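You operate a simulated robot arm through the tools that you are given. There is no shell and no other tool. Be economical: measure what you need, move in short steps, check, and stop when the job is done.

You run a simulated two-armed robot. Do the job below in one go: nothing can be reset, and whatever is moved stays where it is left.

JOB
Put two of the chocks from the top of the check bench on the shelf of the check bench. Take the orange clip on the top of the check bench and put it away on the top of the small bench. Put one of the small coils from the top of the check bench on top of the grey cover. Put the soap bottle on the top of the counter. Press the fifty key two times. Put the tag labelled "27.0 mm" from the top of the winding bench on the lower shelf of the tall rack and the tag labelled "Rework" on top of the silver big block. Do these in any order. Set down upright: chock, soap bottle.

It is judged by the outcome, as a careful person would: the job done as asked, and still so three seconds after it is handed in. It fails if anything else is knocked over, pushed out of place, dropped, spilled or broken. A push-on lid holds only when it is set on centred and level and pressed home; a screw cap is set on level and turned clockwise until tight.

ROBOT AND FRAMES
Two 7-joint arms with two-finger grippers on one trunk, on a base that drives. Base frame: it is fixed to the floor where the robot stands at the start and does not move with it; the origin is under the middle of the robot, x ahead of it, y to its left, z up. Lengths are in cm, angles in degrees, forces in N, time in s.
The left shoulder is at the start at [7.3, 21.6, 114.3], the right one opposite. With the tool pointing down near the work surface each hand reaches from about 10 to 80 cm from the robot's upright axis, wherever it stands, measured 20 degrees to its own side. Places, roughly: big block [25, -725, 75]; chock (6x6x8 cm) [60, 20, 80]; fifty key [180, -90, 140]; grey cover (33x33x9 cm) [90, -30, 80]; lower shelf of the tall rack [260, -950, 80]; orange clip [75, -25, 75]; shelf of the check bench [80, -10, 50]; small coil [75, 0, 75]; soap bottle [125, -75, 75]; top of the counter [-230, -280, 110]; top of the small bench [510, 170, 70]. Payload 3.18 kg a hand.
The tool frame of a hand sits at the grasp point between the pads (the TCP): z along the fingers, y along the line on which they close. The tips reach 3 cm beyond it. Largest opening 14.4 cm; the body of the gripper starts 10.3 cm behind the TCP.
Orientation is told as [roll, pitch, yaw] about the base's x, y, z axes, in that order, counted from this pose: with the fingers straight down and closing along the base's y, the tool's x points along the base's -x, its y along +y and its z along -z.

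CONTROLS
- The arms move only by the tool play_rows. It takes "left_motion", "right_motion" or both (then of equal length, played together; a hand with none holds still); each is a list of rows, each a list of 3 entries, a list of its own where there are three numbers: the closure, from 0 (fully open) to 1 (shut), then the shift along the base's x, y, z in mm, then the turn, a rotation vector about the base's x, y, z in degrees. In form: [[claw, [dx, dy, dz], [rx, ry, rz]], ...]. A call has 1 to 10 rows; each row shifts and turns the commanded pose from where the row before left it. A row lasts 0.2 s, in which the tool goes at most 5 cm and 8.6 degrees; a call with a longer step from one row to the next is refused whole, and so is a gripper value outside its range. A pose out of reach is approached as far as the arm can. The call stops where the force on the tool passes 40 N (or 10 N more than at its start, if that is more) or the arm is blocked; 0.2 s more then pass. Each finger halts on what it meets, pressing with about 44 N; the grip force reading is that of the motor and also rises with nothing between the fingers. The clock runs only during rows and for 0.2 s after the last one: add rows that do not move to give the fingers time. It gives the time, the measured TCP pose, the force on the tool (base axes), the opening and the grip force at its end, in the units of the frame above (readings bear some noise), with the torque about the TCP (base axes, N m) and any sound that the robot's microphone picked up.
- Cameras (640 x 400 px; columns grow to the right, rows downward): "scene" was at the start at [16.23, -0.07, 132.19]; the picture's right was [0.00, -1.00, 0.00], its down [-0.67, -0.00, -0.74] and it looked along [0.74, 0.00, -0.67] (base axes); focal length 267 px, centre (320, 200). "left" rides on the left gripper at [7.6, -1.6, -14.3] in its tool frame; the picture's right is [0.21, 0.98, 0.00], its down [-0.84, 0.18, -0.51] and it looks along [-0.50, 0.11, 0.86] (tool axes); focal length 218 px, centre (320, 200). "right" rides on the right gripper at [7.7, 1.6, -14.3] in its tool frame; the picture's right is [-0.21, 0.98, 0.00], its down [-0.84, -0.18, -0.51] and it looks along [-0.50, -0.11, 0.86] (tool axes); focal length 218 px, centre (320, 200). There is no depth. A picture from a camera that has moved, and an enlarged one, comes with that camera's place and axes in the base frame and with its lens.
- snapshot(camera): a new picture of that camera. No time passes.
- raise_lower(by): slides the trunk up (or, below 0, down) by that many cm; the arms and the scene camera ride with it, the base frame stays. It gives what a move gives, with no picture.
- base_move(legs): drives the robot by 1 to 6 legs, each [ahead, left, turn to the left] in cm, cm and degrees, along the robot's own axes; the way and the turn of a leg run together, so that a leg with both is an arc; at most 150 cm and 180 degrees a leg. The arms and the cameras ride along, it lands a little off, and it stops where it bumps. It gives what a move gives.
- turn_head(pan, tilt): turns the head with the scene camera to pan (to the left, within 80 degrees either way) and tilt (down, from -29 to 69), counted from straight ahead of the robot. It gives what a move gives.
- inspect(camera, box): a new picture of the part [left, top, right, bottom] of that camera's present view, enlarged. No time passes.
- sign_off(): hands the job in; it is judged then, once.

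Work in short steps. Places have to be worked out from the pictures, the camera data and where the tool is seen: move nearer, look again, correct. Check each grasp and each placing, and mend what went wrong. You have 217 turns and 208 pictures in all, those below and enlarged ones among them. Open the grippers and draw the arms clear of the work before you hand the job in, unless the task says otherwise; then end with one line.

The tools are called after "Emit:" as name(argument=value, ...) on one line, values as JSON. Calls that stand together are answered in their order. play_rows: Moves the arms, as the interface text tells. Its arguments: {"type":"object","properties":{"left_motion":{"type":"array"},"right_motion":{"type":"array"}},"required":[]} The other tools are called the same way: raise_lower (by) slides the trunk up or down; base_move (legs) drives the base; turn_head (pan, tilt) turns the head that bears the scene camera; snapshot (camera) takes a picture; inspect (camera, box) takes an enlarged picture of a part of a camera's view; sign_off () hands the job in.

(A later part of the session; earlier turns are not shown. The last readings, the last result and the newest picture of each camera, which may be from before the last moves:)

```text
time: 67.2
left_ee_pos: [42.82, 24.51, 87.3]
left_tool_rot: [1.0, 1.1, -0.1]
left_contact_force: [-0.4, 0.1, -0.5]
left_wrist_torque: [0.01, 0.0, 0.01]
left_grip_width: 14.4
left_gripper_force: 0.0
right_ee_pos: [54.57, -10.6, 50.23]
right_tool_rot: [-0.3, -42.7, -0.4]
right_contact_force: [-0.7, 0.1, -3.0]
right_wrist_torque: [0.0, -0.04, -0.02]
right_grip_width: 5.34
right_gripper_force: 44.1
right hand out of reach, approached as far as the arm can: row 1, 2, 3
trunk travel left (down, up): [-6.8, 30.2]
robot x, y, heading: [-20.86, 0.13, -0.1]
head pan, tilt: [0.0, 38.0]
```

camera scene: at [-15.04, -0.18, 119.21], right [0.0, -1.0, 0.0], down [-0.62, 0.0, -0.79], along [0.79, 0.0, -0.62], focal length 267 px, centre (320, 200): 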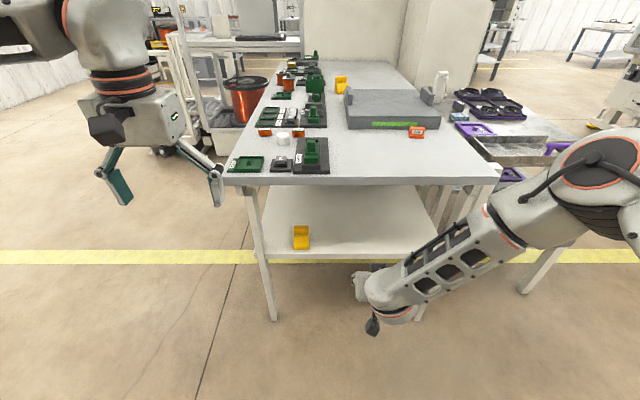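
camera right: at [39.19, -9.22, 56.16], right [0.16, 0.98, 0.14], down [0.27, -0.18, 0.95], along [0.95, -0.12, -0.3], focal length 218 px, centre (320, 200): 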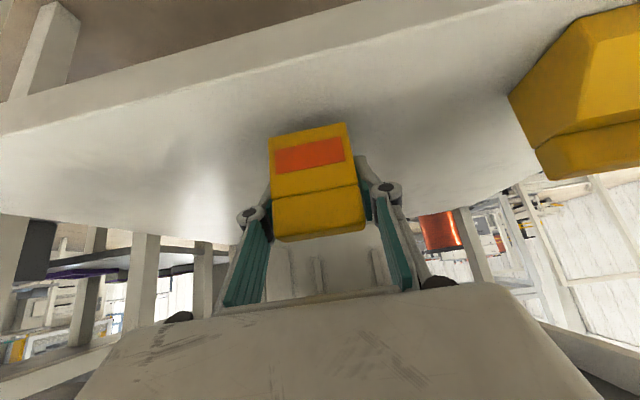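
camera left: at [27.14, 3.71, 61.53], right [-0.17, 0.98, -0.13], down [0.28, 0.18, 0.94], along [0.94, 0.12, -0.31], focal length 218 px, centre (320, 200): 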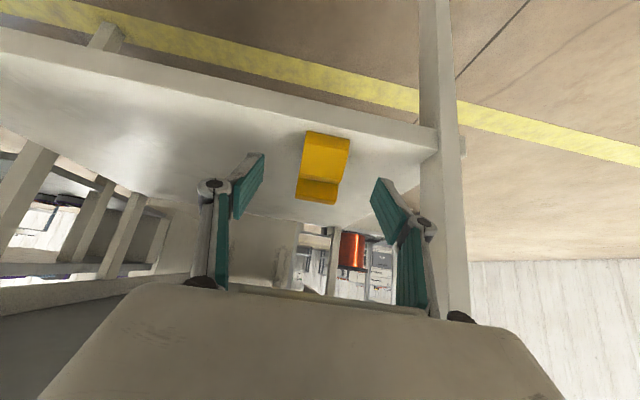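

Use a small trunk drop of 0.8 cm for the last bit.

Emit:
raise_lower(by=-0.8)

Emit:
snapshot(camera="right")

```text
time: 67.7
left_ee_pos: [42.75, 24.47, 86.66]
left_tool_rot: [1.0, 0.9, -0.2]
left_contact_force: [0.0, -0.2, 0.9]
left_wrist_torque: [0.02, 0.02, 0.01]
left_grip_width: 14.39
left_gripper_force: 0.1
right_ee_pos: [54.66, -10.5, 49.59]
right_tool_rot: [-0.3, -42.8, -0.2]
right_contact_force: [-3.9, -2.7, 20.3]
right_wrist_torque: [0.01, 0.79, 0.03]
right_grip_width: 5.33
right_gripper_force: 44.0
trunk travel left (down, up): [-6.0, 31.0]
robot x, y, heading: [-20.64, 0.15, -0.0]
head pan, tilt: [0.0, 38.0]
```

```text
143 pictures are left
camera right: at [39.35, -8.75, 54.82], right [0.16, 0.98, 0.14], down [0.27, -0.18, 0.95], along [0.95, -0.12, -0.3], focal length 218 px, centre (320, 200)
```

right: 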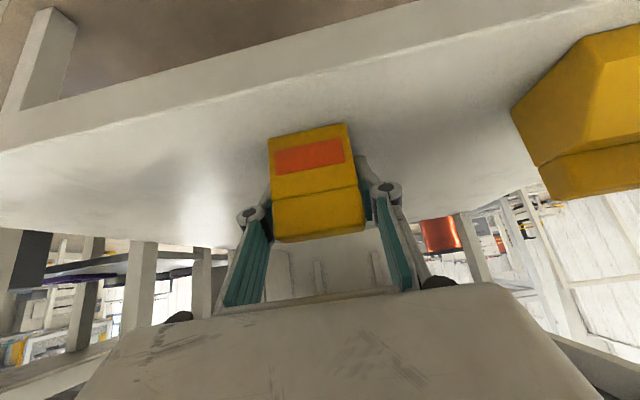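

Set on shelf level. Open and then drive straight back.

Emit:
play_rows(right_motion=[[0.62, [0, 0, 0], [0, 0, 0]], [0.5, [0, 0, 0], [0, 0, 0]], [0.42, [0, 0, 0], [0, 0, 0]], [0.42, [0, 0, 0], [0, 0, 0]]])

Emit:
base_move(legs=[[-26, 0, 0]])

Emit:
snapshot(camera="right")

```text
time: 68.7
left_ee_pos: [42.87, 24.55, 86.2]
left_tool_rot: [0.9, 1.2, -0.3]
left_contact_force: [0.2, -0.3, 1.2]
left_wrist_torque: [-0.03, -0.01, 0.0]
left_grip_width: 14.39
left_gripper_force: 0.1
right_ee_pos: [54.55, -10.58, 48.99]
right_tool_rot: [-0.3, -42.2, -0.3]
right_contact_force: [0.1, -0.3, 0.7]
right_wrist_torque: [-0.03, 0.0, 0.0]
right_grip_width: 8.36
right_gripper_force: 0.1
trunk travel left (down, up): [-6.0, 31.0]
robot x, y, heading: [-20.63, 0.06, -0.4]
head pan, tilt: [0.0, 38.0]
```

```text
time: 70.6
left_ee_pos: [16.98, 24.6, 86.37]
left_tool_rot: [0.9, 1.2, -0.3]
left_contact_force: [-0.3, 0.2, -0.1]
left_wrist_torque: [-0.01, 0.0, 0.03]
left_grip_width: 14.41
left_gripper_force: 0.1
right_ee_pos: [28.67, -10.46, 49.01]
right_tool_rot: [-0.3, -42.2, -0.3]
right_contact_force: [0.4, -0.4, 0.8]
right_wrist_torque: [0.02, -0.02, -0.02]
right_grip_width: 8.33
right_gripper_force: 0.2
trunk travel left (down, up): [-6.0, 31.0]
robot x, y, heading: [-46.39, -0.0, -0.2]
head pan, tilt: [0.0, 38.0]
```

```text
142 pictures are left
camera right: at [13.46, -8.67, 54.46], right [0.16, 0.98, 0.14], down [0.28, -0.18, 0.94], along [0.95, -0.12, -0.3], focal length 218 px, centre (320, 200)
```

right: 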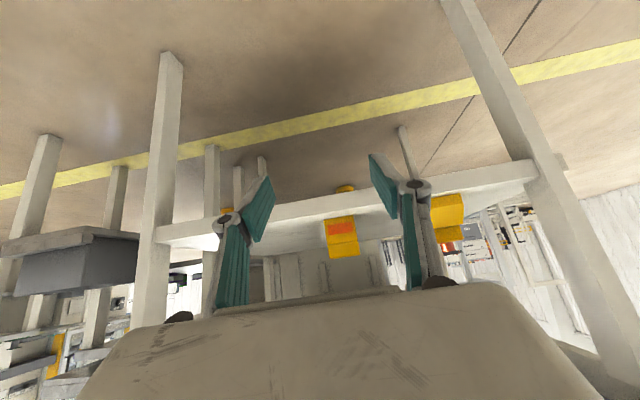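

Both chocks are on the shelf. Raise the trunk, bring the right hand vertical, and return.

Emit:
raise_lower(by=16.5)

Emit:
play_rows(right_motion=[[0.4, [-10, -10, 40], [0, 8, 0]], [0.2, [-10, -10, 40], [0, 8, 0]], [0, [-10, -10, 40], [0, 8, 0]], [0, [-10, -10, 40], [0, 8, 0]], [0, [-10, -10, 40], [0, 8, 0]], [0, [0, -10, 40], [0, 2, 0]], [0, [0, -20, 40], [0, 0, 0]], [0, [0, -20, 40], [0, 0, 0]], [0, [0, 0, 40], [0, 0, 0]], [0, [0, 0, 0], [0, 0, 0]]], left_motion=[[0, [0, -20, 0], [0, 0, 0]], [0, [0, -20, 0], [0, 0, 0]], [0, [0, -20, 0], [0, 0, 0]], [0, [0, -20, 0], [0, 0, 0]], [0, [0, 0, 0], [0, 0, 0]], [0, [0, 0, 0], [0, 0, 0]], [0, [0, 0, 0], [0, 0, 0]], [0, [0, 0, 0], [0, 0, 0]], [0, [0, 0, 0], [0, 0, 0]], [0, [0, 0, 0], [0, 0, 0]]])

Emit:
snapshot(camera="scene")

```text
time: 72.5
left_ee_pos: [17.08, 24.58, 102.73]
left_tool_rot: [1.0, 1.3, -0.2]
left_contact_force: [0.8, 1.0, 0.3]
left_wrist_torque: [0.04, 0.05, -0.01]
left_grip_width: 14.38
left_gripper_force: 0.0
right_ee_pos: [28.85, -10.48, 65.42]
right_tool_rot: [-0.3, -42.1, -0.3]
right_contact_force: [-0.2, -0.5, -0.4]
right_wrist_torque: [0.02, -0.01, -0.04]
right_grip_width: 8.37
right_gripper_force: 0.0
trunk travel left (down, up): [-22.5, 14.5]
robot x, y, heading: [-46.43, 0.08, -0.2]
head pan, tilt: [0.0, 38.0]
```

```text
time: 74.7
left_ee_pos: [17.11, 16.55, 102.89]
left_tool_rot: [0.9, 1.2, -0.2]
left_contact_force: [0.0, -0.5, -0.4]
left_wrist_torque: [0.04, -0.01, 0.04]
left_grip_width: 14.4
left_gripper_force: 0.1
right_ee_pos: [23.65, -19.24, 95.58]
right_tool_rot: [-0.6, -0.4, -0.4]
right_contact_force: [0.3, 1.3, 0.0]
right_wrist_torque: [0.01, -0.03, 0.01]
right_grip_width: 14.4
right_gripper_force: 0.1
right hand out of reach, approached as far as the arm can: row 8, 9
trunk travel left (down, up): [-22.5, 14.5]
robot x, y, heading: [-46.22, 0.08, -0.1]
head pan, tilt: [0.0, 38.0]
```

```text
141 pictures are left
camera scene: at [-29.86, -0.11, 132.77], right [0.0, -1.0, 0.0], down [-0.62, 0.0, -0.79], along [0.79, 0.0, -0.62], focal length 267 px, centre (320, 200)
```

scene: 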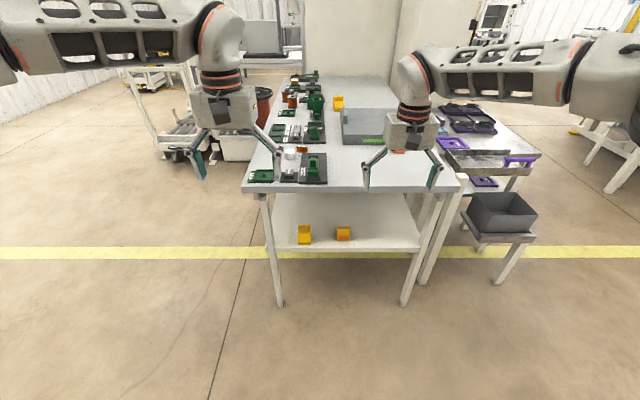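

Both chocks confirmed upright on the shelf. Drive back to the bench to pick the "Lot 95" coil (left) and the clip (right).

Emit:
base_move(legs=[[42, 0, 0]])

Emit:
snapshot(camera="left")

Emit:
snapshot(camera="right")

Emit:
snapshot(camera="scene")

```text
time: 77.2
left_ee_pos: [59.17, 16.28, 102.92]
left_tool_rot: [0.9, 1.2, -0.2]
left_contact_force: [0.4, -0.8, 0.1]
left_wrist_torque: [0.0, 0.01, -0.05]
left_grip_width: 14.38
left_gripper_force: 0.0
right_ee_pos: [65.61, -19.57, 95.47]
right_tool_rot: [-0.6, -0.4, -0.3]
right_contact_force: [-0.4, 0.2, -1.3]
right_wrist_torque: [-0.02, 0.03, -0.01]
right_grip_width: 14.43
right_gripper_force: 0.0
trunk travel left (down, up): [-22.5, 14.5]
robot x, y, heading: [-4.56, -0.39, 0.1]
head pan, tilt: [0.0, 38.0]
```

```text
140 pictures are left
camera left: at [51.88, 14.61, 117.35], right [-0.2, 0.98, 0.02], down [0.85, 0.17, 0.49], along [0.48, 0.12, -0.87], focal length 218 px, centre (320, 200)
```

left: 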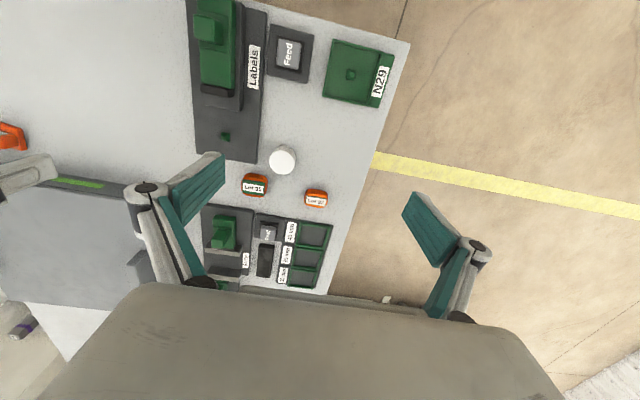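

```text
139 pictures are left
camera right: at [57.86, -17.76, 109.71], right [0.21, 0.98, -0.01], down [0.84, -0.18, 0.51], along [0.5, -0.12, -0.86], focal length 218 px, centre (320, 200)
```

right: 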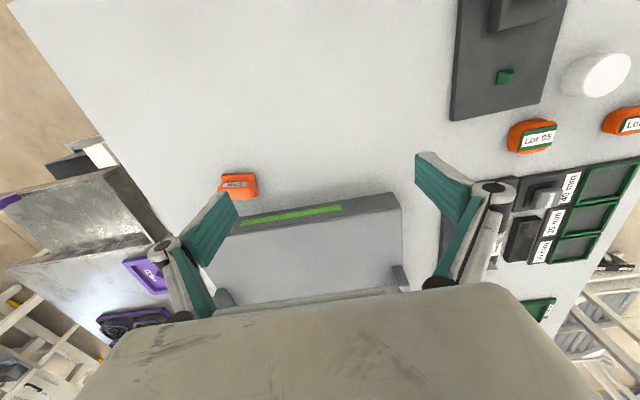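

```text
138 pictures are left
camera scene: at [12.18, -0.29, 132.76], right [0.0, -1.0, 0.0], down [-0.62, 0.0, -0.79], along [0.79, 0.0, -0.62], focal length 267 px, centre (320, 200)
```

scene: 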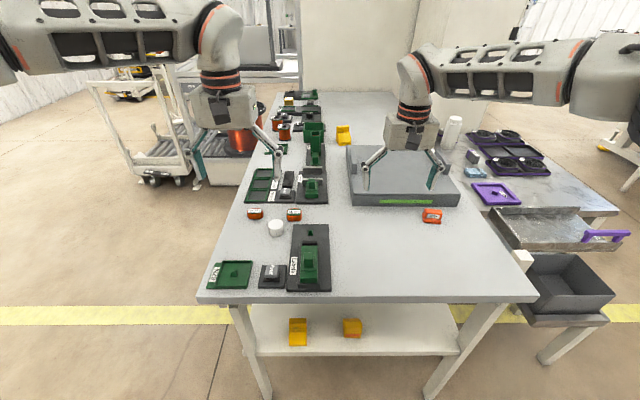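

Clip at about (70,-33); coil "Lot 95" at about (71.2,7.2). Move both hands above them.

Emit:
play_rows(left_motion=[[0.2, [30, -22, -25], [0, -1.2, 0]], [0.35, [30, -23, -25], [-0.9, 0, 0]], [0.45, [30, -23, -25], [0, 0, 0]], [0.45, [30, -23, -25], [0, 0, 0]], [0.45, [0, 0, 0], [0, 0, 0]]], right_motion=[[0.2, [10, -34, -5], [0, 0, 0]], [0.35, [10, -34, -5], [0.6, 0.4, 0]], [0.35, [10, -34, -5], [0, 0, 0]], [0.35, [9, -32, -10], [0, 0, 0]], [0.35, [0, 0, 0], [0, 0, 0]]])

Emit:
inspect(camera="left", box=[200, 80, 440, 230])

Emit:
inspect(camera="right", box=[200, 80, 440, 230])

```text
time: 78.5
left_ee_pos: [66.56, 10.39, 95.59]
left_tool_rot: [-0.1, -0.1, -0.3]
left_contact_force: [-0.1, 0.7, -0.5]
left_wrist_torque: [0.01, -0.01, 0.0]
left_grip_width: 7.91
left_gripper_force: 0.0
left hand out of reach, approached as far as the arm can: row 3, 4
right_ee_pos: [65.65, -19.63, 95.37]
right_tool_rot: [-0.4, -0.3, -0.3]
right_contact_force: [-0.4, 0.2, 0.2]
right_wrist_torque: [-0.02, 0.0, 0.02]
right_grip_width: 9.37
right_gripper_force: 0.0
right hand out of reach, approached as far as the arm can: row 1, 2, 3, 4
trunk travel left (down, up): [-22.5, 14.5]
robot x, y, heading: [-4.61, -0.09, -0.2]
head pan, tilt: [0.0, 38.0]
```

```text
2.67 times, centred on (320, 155) of left
camera zoom: at [58.91, 8.85, 109.85], right [-0.21, 0.98, 0.0], down [0.84, 0.18, 0.51], along [0.5, 0.1, -0.86], focal length 582 px, centre (320, 320)
```

zoom: 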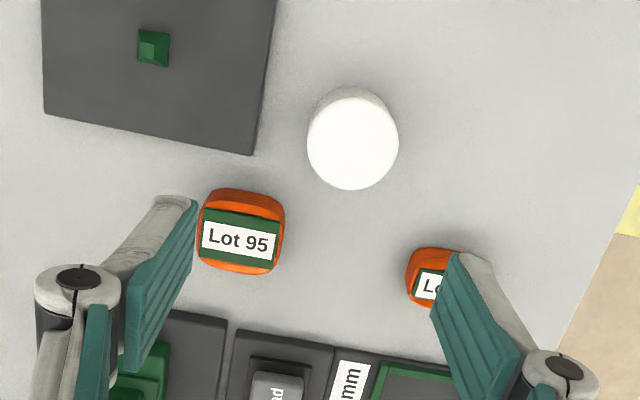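

```text
2.67 times, centred on (320, 155) of right
camera zoom: at [57.83, -17.77, 109.73], right [0.21, 0.98, -0.01], down [0.84, -0.18, 0.51], along [0.5, -0.12, -0.86], focal length 582 px, centre (320, 320)
```

zoom: 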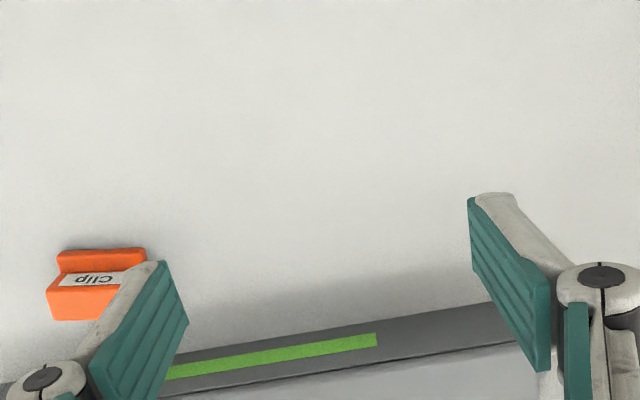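

Arms are at reach limit; pull hands back and drive the base 14 cm closer.

Emit:
play_rows(left_motion=[[0.3, [-45, 0, 10], [0, 0, 0]], [0.3, [-45, 0, 0], [0, 0, 0]], [0.3, [0, 0, 0], [0, 0, 0]]], right_motion=[[0.3, [-45, -20, 0], [0, 0, 0]], [0.3, [-40, -30, 0], [0, 0, 0]], [0.3, [0, -40, 0], [0, 0, 0]]])

Emit:
base_move(legs=[[14, 0, 0]])

```text
time: 79.2
left_ee_pos: [57.52, 10.37, 96.41]
left_tool_rot: [0.0, 0.1, -0.3]
left_contact_force: [-0.3, -0.4, -0.2]
left_wrist_torque: [0.03, -0.02, 0.0]
left_grip_width: 10.08
left_gripper_force: 0.1
right_ee_pos: [57.08, -28.68, 95.41]
right_tool_rot: [0.2, -0.1, -0.3]
right_contact_force: [-0.8, -0.1, -0.5]
right_wrist_torque: [-0.01, -0.04, 0.03]
right_grip_width: 10.08
right_gripper_force: 0.1
trunk travel left (down, up): [-22.5, 14.5]
robot x, y, heading: [-4.22, -0.27, -0.1]
head pan, tilt: [0.0, 38.0]
```

```text
time: 80.6
left_ee_pos: [71.57, 10.41, 96.46]
left_tool_rot: [0.1, 0.0, -0.4]
left_contact_force: [0.4, -0.5, -0.5]
left_wrist_torque: [-0.02, 0.07, 0.04]
left_grip_width: 10.08
left_gripper_force: 0.0
right_ee_pos: [71.09, -28.54, 95.48]
right_tool_rot: [0.1, 0.1, -0.4]
right_contact_force: [0.5, 0.3, -0.8]
right_wrist_torque: [-0.01, 0.04, -0.01]
right_grip_width: 10.09
right_gripper_force: 0.0
trunk travel left (down, up): [-22.5, 14.5]
robot x, y, heading: [9.68, -0.38, -0.4]
head pan, tilt: [0.0, 38.0]
```

Now position precisely above each: left to (71.4,7.0,87), right to (69.8,-33.5,88).

Emit:
play_rows(left_motion=[[0.4, [0, -17, -20], [0, 0, 0]], [0.45, [-2, -17, -30], [0, 0, 0]], [0.5, [0, 0, -40], [0, 0, 0]], [0.5, [0, 0, 0], [0, 0, 0]]], right_motion=[[0.35, [-6, -25, -10], [0, 0, 0]], [0.35, [-6, -25, -20], [0, 0, 0]], [0.35, [0, 0, -40], [0, 0, 0]], [0.35, [0, 0, 0], [0, 0, 0]]])

Emit:
snapshot(camera="left")

Emit:
snapshot(camera="right")

```text
time: 81.6
left_ee_pos: [71.25, 6.96, 87.62]
left_tool_rot: [0.0, 0.0, -0.3]
left_contact_force: [0.0, -0.2, 0.1]
left_wrist_torque: [0.01, -0.04, -0.01]
left_grip_width: 7.19
left_gripper_force: 0.1
right_ee_pos: [69.66, -33.64, 88.6]
right_tool_rot: [0.1, -0.1, -0.5]
right_contact_force: [0.1, -0.1, 0.9]
right_wrist_torque: [-0.03, 0.0, 0.0]
right_grip_width: 9.36
right_gripper_force: 0.1
trunk travel left (down, up): [-22.5, 14.5]
robot x, y, heading: [9.49, -0.05, -0.1]
head pan, tilt: [0.0, 38.0]
```

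```text
135 pictures are left
camera left: at [63.59, 5.42, 101.89], right [-0.2, 0.98, 0.0], down [0.84, 0.18, 0.51], along [0.5, 0.1, -0.86], focal length 218 px, centre (320, 200)
```

left: 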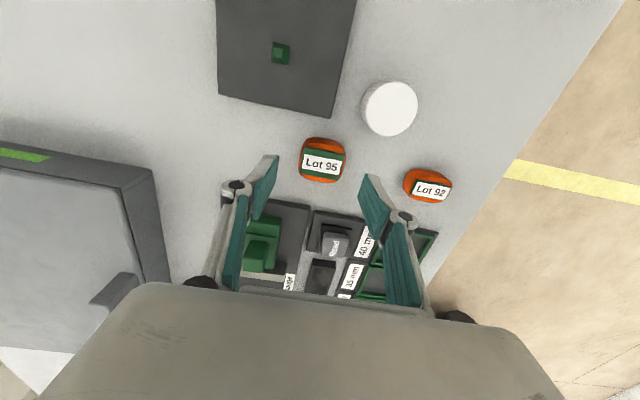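

```text
134 pictures are left
camera right: at [62.02, -31.99, 102.79], right [0.21, 0.98, 0.0], down [0.84, -0.19, 0.51], along [0.5, -0.11, -0.86], focal length 218 px, centre (320, 200)
```

right: 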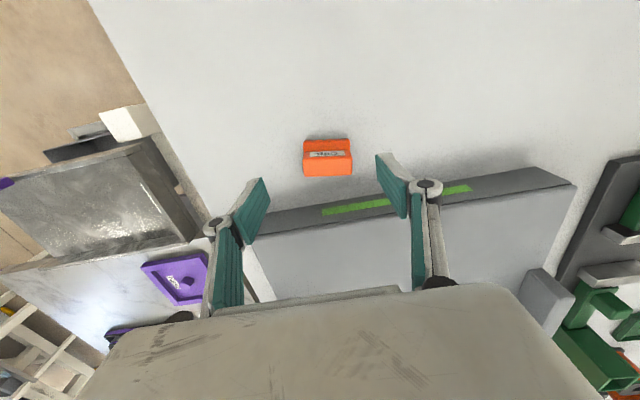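

Both aligned (right +0.7 in y). Lower to z≈82.3 and close both.

Emit:
play_rows(left_motion=[[0.5, [0, 1, -20], [0, 0, 0]], [0.5, [0, 0, -20], [0, 0, 0]], [0.5, [0, 0, -12], [0, 0, 0]], [0.75, [0, 0, 0], [0, 0, 0]], [1, [0, 0, 0], [0, 0, 0]], [1, [0, 0, 0], [0, 0, 0]]], right_motion=[[0.35, [2, 7, -20], [0, 0, 0]], [0.4, [0, 0, -25], [0, 0, 0]], [0.4, [0, 0, -16], [0, 0, 0]], [0.75, [0, 0, 0], [0, 0, 0]], [1, [0, 0, 0], [0, 0, 0]], [1, [0, 0, 0], [0, 0, 0]]])

Emit:
snapshot(camera="left")

Emit:
snapshot(camera="right")

```text
time: 82.9
left_ee_pos: [71.28, 7.2, 82.99]
left_tool_rot: [-0.2, -0.7, 0.0]
left_contact_force: [-4.6, 5.8, 20.1]
left_wrist_torque: [0.59, 0.29, 0.16]
left_grip_width: 4.3
left_gripper_force: 44.0
right_ee_pos: [69.99, -32.83, 82.95]
right_tool_rot: [0.1, -0.5, -0.6]
right_contact_force: [-8.1, -3.9, 22.7]
right_wrist_torque: [-0.65, 0.46, -0.29]
right_grip_width: 5.08
right_gripper_force: 43.7
trunk travel left (down, up): [-22.5, 14.5]
robot x, y, heading: [9.72, -0.04, -0.2]
head pan, tilt: [0.0, 38.0]
stopped in row 6 (left hand): the force on the tool passed its limit at 41 N (the readings are from after the stop); the commanded pose is now the measured one
```

```text
133 pictures are left
camera left: at [63.54, 5.63, 97.25], right [-0.21, 0.98, -0.01], down [0.84, 0.18, 0.52], along [0.51, 0.1, -0.86], focal length 218 px, centre (320, 200)
```

left: 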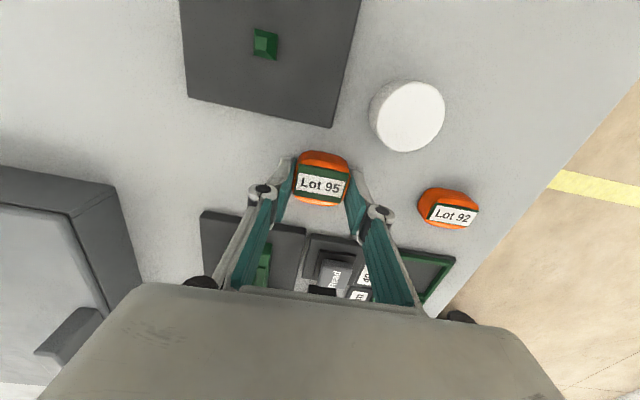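

```text
132 pictures are left
camera right: at [62.12, -31.22, 97.17], right [0.22, 0.98, 0.0], down [0.84, -0.19, 0.51], along [0.5, -0.11, -0.86], focal length 218 px, centre (320, 200)
```

right: 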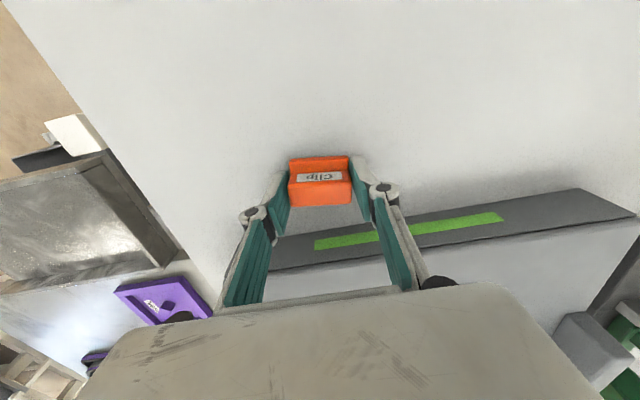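

Both gripped. Lift both; carry coil toward the cover while pulling the clip aside.

Emit:
play_rows(left_motion=[[1, [0, 0, 10], [0, 0, 0]], [1, [0, 0, 25], [0, 0, 0]], [1, [0, 0, 35], [0, 0, 0]], [1, [0, 0, 35], [0, 0, 0]], [1, [10, -30, 20], [0, 0, 0]], [1, [25, -40, 0], [0, 0, 0]], [1, [25, -40, 0], [0, 0, 0]], [1, [25, -40, 0], [0, 0, 0]], [1, [20, -40, 0], [0, 0, 0]], [1, [0, 0, 0], [0, 0, 0]]], right_motion=[[1, [0, 0, 10], [0, 0, 0]], [1, [0, 0, 25], [0, 0, 0]], [1, [-10, -5, 35], [0, 0, 0]], [1, [-20, -10, 35], [0, 0, 0]], [1, [-30, -10, 20], [0, 0, 0]], [1, [-30, -10, 0], [0, 0, 0]], [1, [-30, -10, 0], [0, 0, 0]], [1, [0, 0, 0], [0, 0, 0]], [1, [0, 0, 0], [0, 0, 0]], [1, [0, 0, 0], [0, 0, 0]]])

Emit:
snapshot(camera="left")

Emit:
snapshot(camera="right")

Emit:
snapshot(camera="scene")

```text
time: 85.3
left_ee_pos: [80.4, -0.75, 94.7]
left_tool_rot: [-1.2, -0.1, 5.9]
left_contact_force: [0.5, -0.4, -1.7]
left_wrist_torque: [-0.02, 0.02, 0.0]
left_grip_width: 4.29
left_gripper_force: 43.6
left hand out of reach, approached as far as the arm can: row 8, 9
right_ee_pos: [58.38, -37.4, 94.91]
right_tool_rot: [0.1, -0.1, -0.5]
right_contact_force: [-0.8, -0.2, -0.4]
right_wrist_torque: [0.02, 0.0, 0.01]
right_grip_width: 4.95
right_gripper_force: 43.6
trunk travel left (down, up): [-22.5, 14.5]
robot x, y, heading: [9.75, -0.16, -0.2]
head pan, tilt: [0.0, 38.0]
stopped in row 10 (left hand): the arm was blocked; the commanded pose is now the measured one
```

```text
131 pictures are left
camera left: at [73.04, -2.73, 109.1], right [-0.31, 0.95, -0.02], down [0.82, 0.28, 0.51], along [0.49, 0.14, -0.86], focal length 218 px, centre (320, 200)
```

left: 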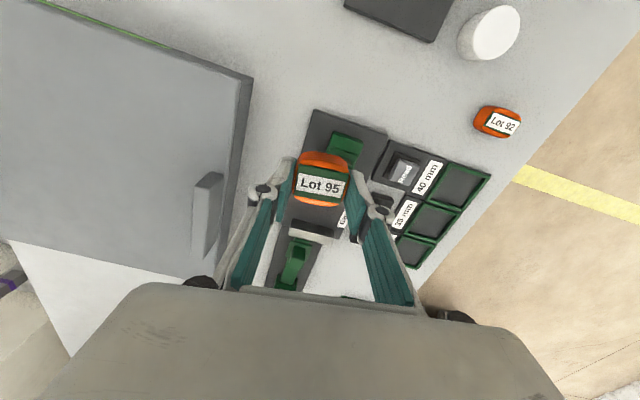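

```text
130 pictures are left
camera right: at [50.47, -35.76, 109.19], right [0.22, 0.98, 0.0], down [0.84, -0.19, 0.51], along [0.5, -0.11, -0.86], focal length 218 px, centre (320, 200)
```

right: 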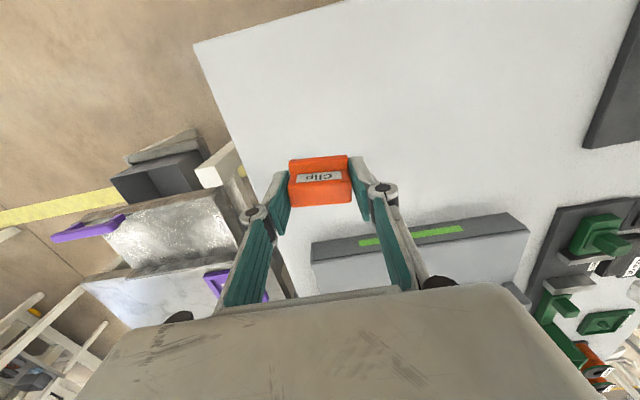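

```text
129 pictures are left
camera scene: at [26.11, -0.34, 132.76], right [0.0, -1.0, 0.0], down [-0.62, 0.0, -0.79], along [0.79, 0.0, -0.62], focal length 267 px, centre (320, 200)
```

scene: 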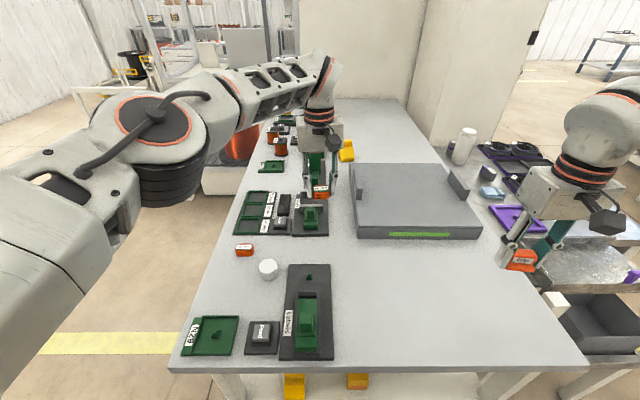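

Left arm is at its reach limit; pull back a bit, strafe the base right 20 cm and ahead 3 cm.

Emit:
play_rows(left_motion=[[1, [-30, 10, 0], [0, 0, -3]], [1, [-40, 10, 0], [1, 0, -3]], [1, [-20, 0, 10], [0, 0, 0]], [1, [0, 0, 0], [0, 0, 0]]], right_motion=[[1, [-20, 20, 10], [0, 0, 0]], [1, [-20, 20, 10], [0, 0, 0]], [1, [0, 20, 0], [0, 0, 0]], [1, [0, 0, 0], [0, 0, 0]]])

Emit:
base_move(legs=[[0, -20, 0], [3, 0, 0]])

Emit:
snapshot(camera="scene")

```text
time: 86.3
left_ee_pos: [71.19, 0.86, 96.02]
left_tool_rot: [-0.3, -0.4, -0.6]
left_contact_force: [-0.2, -0.2, -0.8]
left_wrist_torque: [-0.02, -0.02, 0.0]
left_grip_width: 4.3
left_gripper_force: 44.1
right_ee_pos: [54.24, -31.41, 96.83]
right_tool_rot: [0.1, -0.1, -0.4]
right_contact_force: [0.2, 0.7, -0.7]
right_wrist_torque: [0.03, 0.03, 0.0]
right_grip_width: 4.96
right_gripper_force: 44.1
trunk travel left (down, up): [-22.5, 14.5]
robot x, y, heading: [9.83, -0.22, -0.4]
head pan, tilt: [0.0, 38.0]
```

```text
time: 89.1
left_ee_pos: [74.24, -19.04, 95.88]
left_tool_rot: [-0.2, -0.2, -0.5]
left_contact_force: [-1.1, 0.9, -1.4]
left_wrist_torque: [0.01, 0.06, -0.03]
left_grip_width: 4.26
left_gripper_force: 43.7
right_ee_pos: [57.21, -51.35, 96.8]
right_tool_rot: [0.1, -0.2, -0.5]
right_contact_force: [0.6, -0.3, -0.1]
right_wrist_torque: [0.01, 0.01, 0.02]
right_grip_width: 4.85
right_gripper_force: 43.8
trunk travel left (down, up): [-22.5, 14.5]
robot x, y, heading: [12.63, -20.45, -0.6]
head pan, tilt: [0.0, 38.0]
```

```text
128 pictures are left
camera scene: at [29.07, -20.28, 132.75], right [0.0, -1.0, 0.0], down [-0.62, 0.0, -0.79], along [0.79, 0.0, -0.62], focal length 267 px, centre (320, 200)
```

scene: 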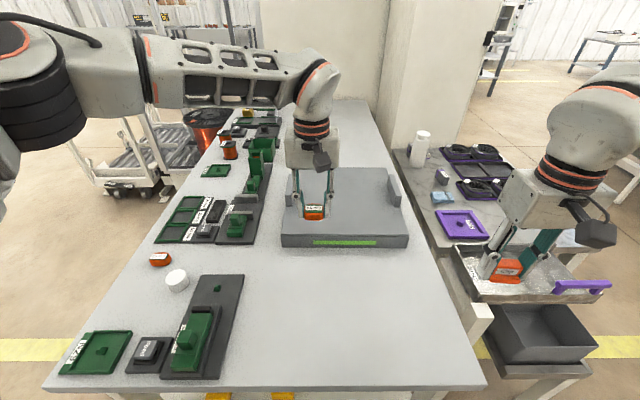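

Cover top is at z≈84.6. Move 10 cm forward over it and lower toward it.

Emit:
play_rows(left_motion=[[1, [35, 0, 0], [0, 0, 0]], [1, [35, 0, 0], [0, 0, 0]], [1, [30, 0, -10], [0, 0, 0]], [1, [0, 0, -20], [0, 0, 0]], [1, [0, 0, -20], [0, 0, 0]], [1, [0, 0, -15], [0, 0, 0]], [1, [0, 0, 0], [0, 0, 0]]])

Emit:
snapshot(camera="left")

Emit:
inspect(camera="scene", box=[240, 120, 440, 260])

```text
time: 90.7
left_ee_pos: [82.13, -19.08, 90.08]
left_tool_rot: [-0.2, -0.2, -0.6]
left_contact_force: [-0.2, -0.7, -0.2]
left_wrist_torque: [0.0, -0.01, -0.01]
left_grip_width: 4.31
left_gripper_force: 44.0
left hand out of reach, approached as far as the arm can: row 3
right_ee_pos: [57.14, -51.36, 96.99]
right_tool_rot: [0.1, -0.2, -0.4]
right_contact_force: [0.1, 0.0, -1.8]
right_wrist_torque: [-0.02, 0.0, -0.01]
right_grip_width: 4.83
right_gripper_force: 43.6
trunk travel left (down, up): [-22.5, 14.5]
robot x, y, heading: [12.14, -20.15, -0.2]
head pan, tilt: [0.0, 38.0]
```

```text
127 pictures are left
camera left: at [74.45, -20.46, 104.48], right [-0.2, 0.98, -0.01], down [0.84, 0.17, 0.51], along [0.5, 0.1, -0.86], focal length 218 px, centre (320, 200)
```

left: 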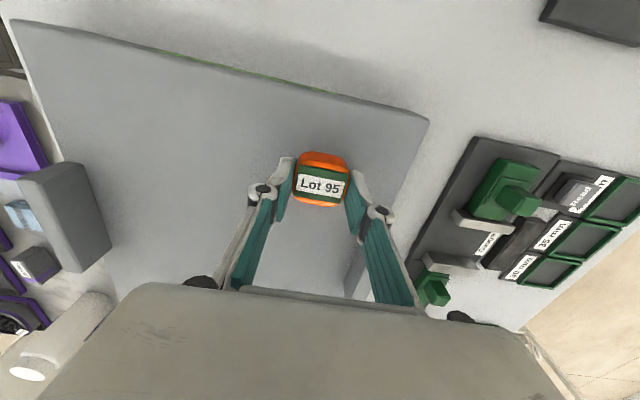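

```text
2.86 times, centred on (340, 190) of scene
camera zoom: at [28.92, -20.26, 132.77], right [0.0, -1.0, 0.0], down [-0.62, 0.0, -0.79], along [0.79, 0.0, -0.62], focal length 764 px, centre (263, 229)
```

zoom: 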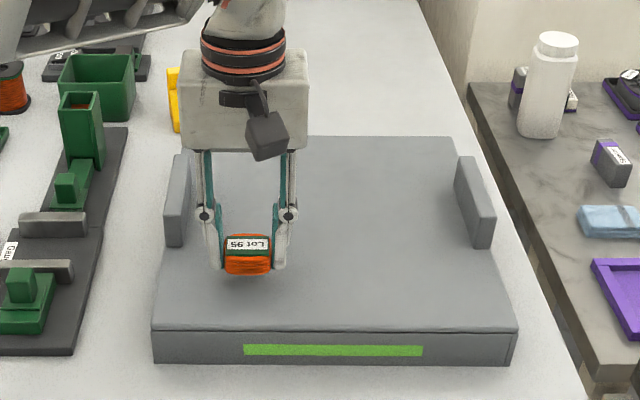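

Coil is over the cover's front part. Lower gently.

Emit:
play_rows(left_motion=[[1, [0, 0, -8], [0, 0, 0]], [1, [0, 0, -5], [0, 0, 0]], [1, [0, 0, -4], [0, 0, 0]], [1, [0, 0, -3], [0, 0, 0]], [1, [0, 0, -3], [0, 0, 0]], [1, [0, 0, 0], [0, 0, 0]]])

```text
time: 92.1
left_ee_pos: [82.19, -18.98, 88.05]
left_tool_rot: [-0.4, -0.5, -0.6]
left_contact_force: [-0.9, 0.5, 7.8]
left_wrist_torque: [0.11, -0.11, 0.06]
left_grip_width: 4.29
left_gripper_force: 44.0
right_ee_pos: [57.12, -51.29, 97.05]
right_tool_rot: [0.1, -0.2, -0.5]
right_contact_force: [0.1, 0.1, -0.9]
right_wrist_torque: [-0.02, -0.02, -0.05]
right_grip_width: 4.79
right_gripper_force: 44.1
trunk travel left (down, up): [-22.5, 14.5]
robot x, y, heading: [11.95, -19.91, -0.4]
head pan, tilt: [0.0, 38.0]
```

In contact. Open and lift the left hand; check the clip (its width has crept down slightly).

Emit:
play_rows(left_motion=[[0.65, [0, 0, 0], [0, 0, 0]], [0.5, [0, 0, 0], [0, 0, 0]], [0.5, [0, 0, 15], [0, 0, 0]], [0.5, [0, 0, 30], [0, 0, 0]], [0.5, [-10, 0, 40], [0, 0, 0]], [0.5, [-20, 0, 30], [0, 0, 0]], [0.5, [-30, 0, 0], [0, 0, 0]], [0.5, [0, 0, 0], [0, 0, 0]]])

Emit:
inspect(camera="scene", box=[240, 120, 560, 300])

Emit:
snapshot(camera="right")

```text
time: 93.9
left_ee_pos: [76.17, -19.12, 99.43]
left_tool_rot: [-0.3, -0.3, -0.6]
left_contact_force: [0.0, -0.3, 0.2]
left_wrist_torque: [-0.01, 0.02, -0.07]
left_grip_width: 7.2
left_gripper_force: 0.1
right_ee_pos: [57.11, -51.34, 96.92]
right_tool_rot: [0.2, -0.1, -0.4]
right_contact_force: [0.2, 0.4, -1.5]
right_wrist_torque: [-0.02, -0.01, -0.02]
right_grip_width: 4.75
right_gripper_force: 43.8
trunk travel left (down, up): [-22.5, 14.5]
robot x, y, heading: [12.79, -20.04, -0.1]
head pan, tilt: [0.0, 38.0]
```

```text
2.00 times, centred on (400, 210) of scene
camera zoom: at [28.96, -20.29, 132.75], right [0.0, -1.0, 0.0], down [-0.62, 0.0, -0.79], along [0.79, 0.0, -0.62], focal length 535 px, centre (160, 180)
```

zoom: 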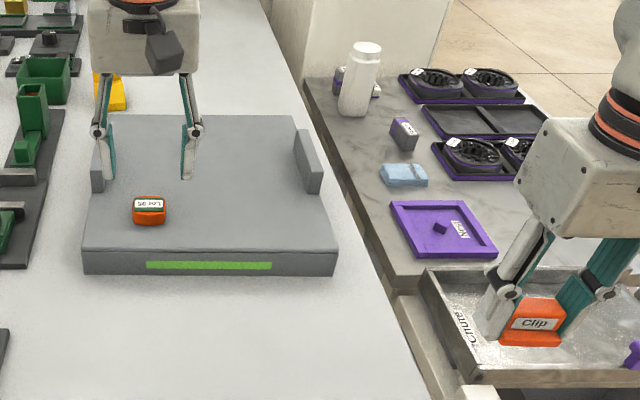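

```text
124 pictures are left
camera right: at [49.38, -49.75, 111.16], right [0.22, 0.98, 0.0], down [0.84, -0.19, 0.51], along [0.5, -0.11, -0.86], focal length 218 px, centre (320, 200)
```

right: 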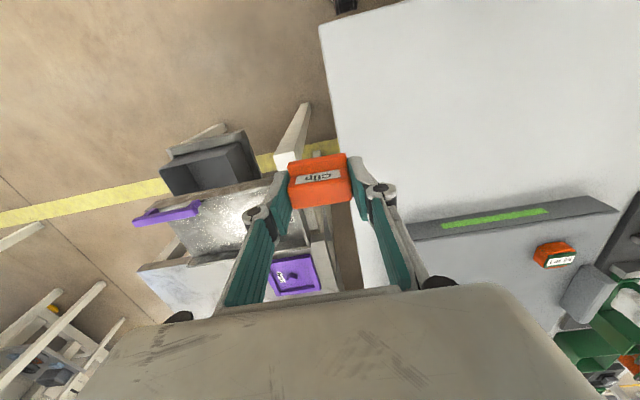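

Coil sits on the cover. Now look around: retract the left hand and pan the head right to locate the key and bottle.

Emit:
play_rows(left_motion=[[0.5, [-40, 20, 10], [0, 0, 0]], [0.5, [-40, 20, 10], [0, 0, 0]], [0.5, [-40, 20, 10], [0, 0, 0]], [0.5, [-40, 20, 10], [0, 0, 0]], [0.5, [0, 0, 0], [0, 0, 0]]])

Emit:
turn_head(pan=-25, tilt=12)

Emit:
snapshot(camera="scene")

Emit:
turn_head(pan=-75, tilt=12)

Emit:
snapshot(camera="scene")

Emit:
turn_head(pan=30, tilt=12)

Emit:
snapshot(camera="scene")

```text
time: 95.1
left_ee_pos: [60.15, -11.04, 103.39]
left_tool_rot: [-0.1, -0.2, -0.7]
left_contact_force: [0.9, 1.2, -0.3]
left_wrist_torque: [0.03, 0.05, 0.01]
left_grip_width: 7.18
left_gripper_force: 0.0
right_ee_pos: [57.12, -51.43, 96.87]
right_tool_rot: [0.1, 0.0, -0.4]
right_contact_force: [0.6, 0.0, -0.7]
right_wrist_torque: [0.0, 0.01, 0.01]
right_grip_width: 4.73
right_gripper_force: 43.6
trunk travel left (down, up): [-22.5, 14.5]
robot x, y, heading: [12.61, -19.82, -0.4]
head pan, tilt: [0.0, 38.0]
```

```text
time: 96.0
left_ee_pos: [60.25, -11.01, 103.47]
left_tool_rot: [-0.2, -0.3, -0.5]
left_contact_force: [0.0, -0.6, -0.3]
left_wrist_torque: [-0.02, 0.03, -0.01]
left_grip_width: 7.19
left_gripper_force: 0.0
right_ee_pos: [57.19, -51.32, 96.96]
right_tool_rot: [0.0, -0.2, -0.4]
right_contact_force: [-0.3, 0.1, 0.5]
right_wrist_torque: [-0.02, 0.0, 0.01]
right_grip_width: 4.72
right_gripper_force: 44.1
trunk travel left (down, up): [-22.5, 14.5]
robot x, y, heading: [11.89, -20.08, -0.4]
head pan, tilt: [-25.0, 12.0]
```

```text
123 pictures are left
camera scene: at [28.74, -24.2, 136.9], right [-0.43, -0.9, 0.0], down [-0.19, 0.09, -0.98], along [0.88, -0.42, -0.21], focal length 267 px, centre (320, 200)
```

scene: 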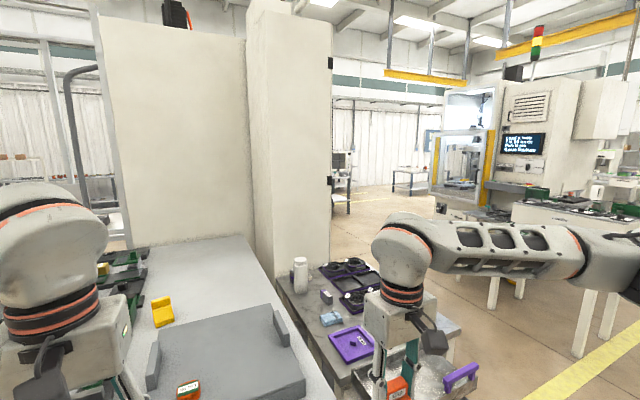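

```text
time: 97.2
left_ee_pos: [60.25, -11.06, 103.43]
left_tool_rot: [-0.2, -0.3, -0.6]
left_contact_force: [0.4, -1.0, -0.3]
left_wrist_torque: [0.04, 0.01, 0.0]
left_grip_width: 7.18
left_gripper_force: 0.0
right_ee_pos: [57.14, -51.24, 96.97]
right_tool_rot: [0.1, -0.2, -0.4]
right_contact_force: [-0.4, -0.3, -1.5]
right_wrist_torque: [0.04, -0.01, 0.0]
right_grip_width: 4.7
right_gripper_force: 44.0
trunk travel left (down, up): [-22.5, 14.5]
robot x, y, heading: [12.28, -19.76, -0.3]
head pan, tilt: [-75.0, 12.0]
```

```text
122 pictures are left
camera scene: at [22.68, -29.24, 136.91], right [-0.97, -0.25, 0.0], down [-0.05, 0.2, -0.98], along [0.25, -0.95, -0.21], focal length 267 px, centre (320, 200)
```

scene: 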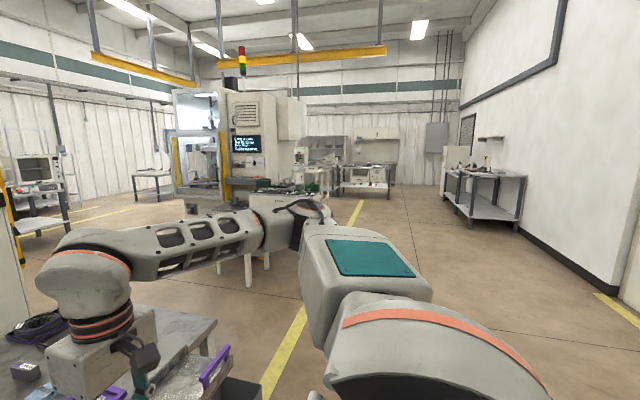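

```text
time: 99.0
left_ee_pos: [60.2, -11.06, 103.38]
left_tool_rot: [-0.2, -0.2, -0.7]
left_contact_force: [0.1, -0.1, 0.0]
left_wrist_torque: [0.02, -0.01, 0.01]
left_grip_width: 7.19
left_gripper_force: 0.0
right_ee_pos: [57.19, -51.3, 96.95]
right_tool_rot: [0.1, -0.2, -0.4]
right_contact_force: [-0.3, -1.2, -1.0]
right_wrist_torque: [0.01, 0.01, 0.01]
right_grip_width: 4.69
right_gripper_force: 44.3
trunk travel left (down, up): [-22.5, 14.5]
robot x, y, heading: [12.6, -20.4, -0.5]
head pan, tilt: [30.0, 12.0]
```

```text
121 pictures are left
camera scene: at [28.4, -15.61, 136.91], right [0.5, -0.87, 0.0], down [-0.18, -0.1, -0.98], along [0.85, 0.48, -0.21], focal length 267 px, centre (320, 200)
```

scene: 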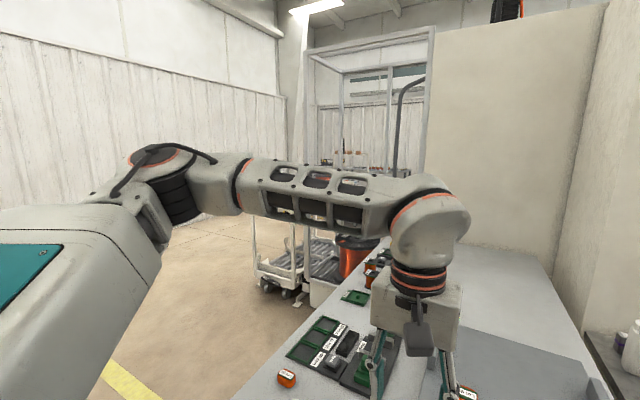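

The key likely sits on the side of the tall cabinet at the bench's end, facing right. Back off and strafe right to the aisle, then look.

Emit:
base_move(legs=[[-45, 0, 0], [0, -130, 0]])

Emit:
turn_head(pan=10, tilt=10)

Emit:
snapshot(camera="scene")

Emit:
snapshot(camera="right")

```text
time: 112.9
left_ee_pos: [14.0, -140.98, 103.5]
left_tool_rot: [-0.2, -0.3, -0.7]
left_contact_force: [0.1, 0.3, -0.6]
left_wrist_torque: [-0.02, -0.03, -0.01]
left_grip_width: 7.18
left_gripper_force: 0.2
right_ee_pos: [10.67, -181.29, 97.0]
right_tool_rot: [0.1, -0.2, -0.7]
right_contact_force: [0.3, 0.8, -0.9]
right_wrist_torque: [0.02, 0.02, 0.0]
right_grip_width: 4.69
right_gripper_force: 44.2
trunk travel left (down, up): [-22.5, 14.5]
robot x, y, heading: [-33.85, -149.81, -0.5]
head pan, tilt: [30.0, 12.0]
```

```text
time: 113.8
left_ee_pos: [13.96, -140.97, 103.53]
left_tool_rot: [-0.2, -0.4, -0.7]
left_contact_force: [0.0, 0.1, -0.1]
left_wrist_torque: [0.01, 0.0, -0.02]
left_grip_width: 7.19
left_gripper_force: 0.0
right_ee_pos: [10.81, -181.43, 97.04]
right_tool_rot: [0.1, -0.2, -0.5]
right_contact_force: [-0.6, 0.2, -0.9]
right_wrist_torque: [0.01, -0.01, -0.03]
right_grip_width: 4.72
right_gripper_force: 44.3
trunk travel left (down, up): [-22.5, 14.5]
robot x, y, heading: [-34.02, -149.89, -0.4]
head pan, tilt: [10.0, 10.0]
```

```text
120 pictures are left
camera scene: at [-16.8, -148.48, 137.24], right [0.17, -0.99, 0.0], down [-0.17, -0.03, -0.98], along [0.97, 0.16, -0.17], focal length 267 px, centre (320, 200)
```

scene: 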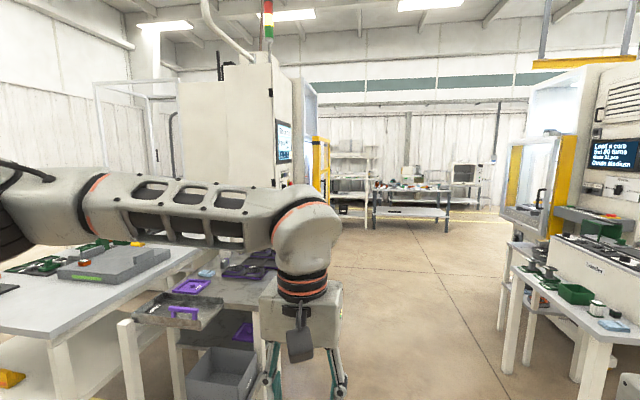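

```text
119 pictures are left
camera right: at [3.0, -179.63, 111.19], right [0.22, 0.98, 0.0], down [0.84, -0.19, 0.51], along [0.5, -0.11, -0.86], focal length 218 px, centre (320, 200)
```

right: 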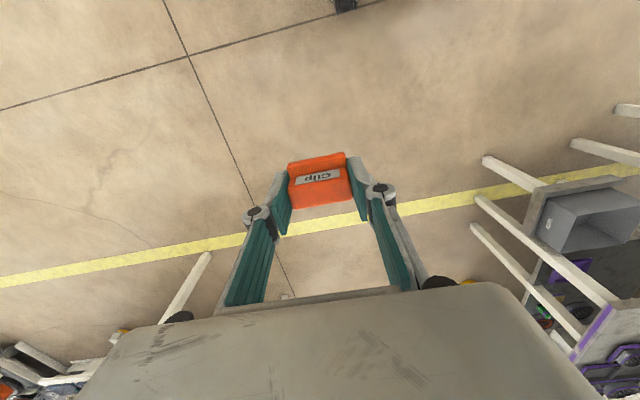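

A machine with a screen on its right-hand face; the keys should be there. Drive ahead along the aisle and turn to face it.

Emit:
base_move(legs=[[120, 0, 0], [82, 0, 0], [0, 0, 90]])

Emit:
turn_head(pan=0, tilt=10)

Emit:
snapshot(camera="scene")

```text
time: 123.0
left_ee_pos: [201.3, -139.97, 103.6]
left_tool_rot: [0.2, -0.6, 0.1]
left_contact_force: [-1.1, 0.6, 0.9]
left_wrist_torque: [0.0, 0.02, -0.01]
left_grip_width: 7.21
left_gripper_force: 0.0
right_ee_pos: [199.34, -180.3, 97.06]
right_tool_rot: [0.2, -0.5, 0.6]
right_contact_force: [-0.3, -0.1, -0.4]
right_wrist_torque: [-0.05, -0.01, 0.01]
right_grip_width: 4.73
right_gripper_force: 44.3
trunk travel left (down, up): [-22.5, 14.5]
robot x, y, heading: [154.6, -149.87, 0.9]
head pan, tilt: [10.0, 10.0]
stopped in leg 2: the robot was blocked; the commanded pose is now the measured one
```

```text
time: 123.7
left_ee_pos: [201.43, -140.0, 103.7]
left_tool_rot: [0.1, -0.4, 0.1]
left_contact_force: [0.0, -0.2, 0.0]
left_wrist_torque: [0.01, 0.02, 0.0]
left_grip_width: 7.2
left_gripper_force: 0.1
right_ee_pos: [199.27, -180.44, 97.06]
right_tool_rot: [0.1, -0.5, 0.8]
right_contact_force: [1.0, -0.1, -0.5]
right_wrist_torque: [0.02, 0.03, 0.0]
right_grip_width: 4.67
right_gripper_force: 43.9
trunk travel left (down, up): [-22.5, 14.5]
robot x, y, heading: [154.53, -149.59, 1.0]
head pan, tilt: [0.0, 10.0]
```

```text
118 pictures are left
camera scene: at [170.99, -149.86, 137.38], right [0.01, -1.0, 0.0], down [-0.17, 0.0, -0.99], along [0.99, 0.01, -0.17], focal length 267 px, centre (320, 200)
```

scene: 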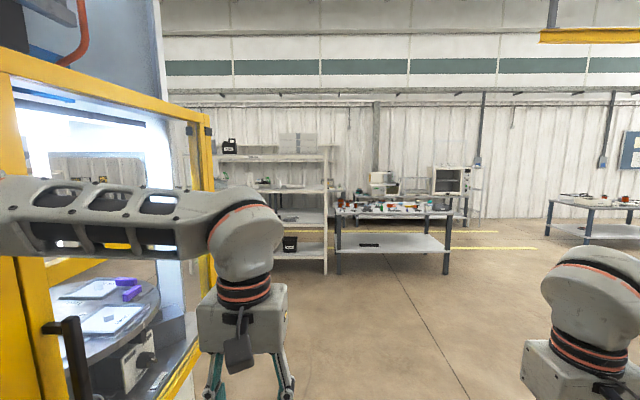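

The robot was blocked at x≈155, probably the left elbow near the machine. Look left.

Emit:
turn_head(pan=70, tilt=15)

Emit:
snapshot(camera="scene")

```text
time: 125.1
left_ee_pos: [201.34, -140.0, 103.63]
left_tool_rot: [0.2, -0.5, 0.1]
left_contact_force: [-0.2, -0.1, -0.2]
left_wrist_torque: [0.01, -0.02, 0.04]
left_grip_width: 7.18
left_gripper_force: 0.1
right_ee_pos: [199.3, -180.3, 97.18]
right_tool_rot: [0.2, -0.5, 0.6]
right_contact_force: [0.1, -0.9, -0.8]
right_wrist_torque: [0.0, -0.02, -0.02]
right_grip_width: 4.71
right_gripper_force: 44.0
trunk travel left (down, up): [-22.5, 14.5]
robot x, y, heading: [154.44, -149.77, 0.9]
head pan, tilt: [70.0, 15.0]
```

```text
117 pictures are left
camera scene: at [164.78, -141.18, 136.53], right [0.94, -0.33, 0.01], down [-0.08, -0.24, -0.97], along [0.32, 0.91, -0.25], focal length 267 px, centre (320, 200)
```

scene: 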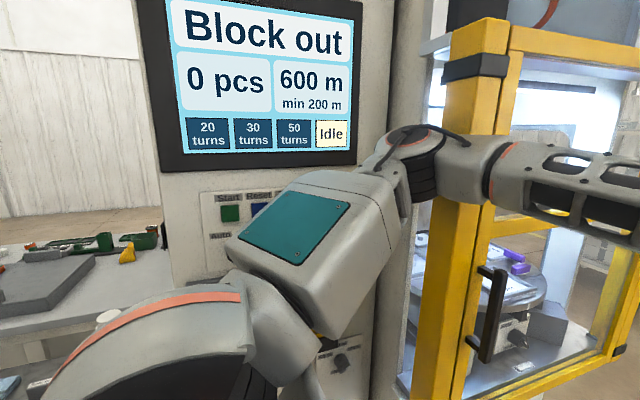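

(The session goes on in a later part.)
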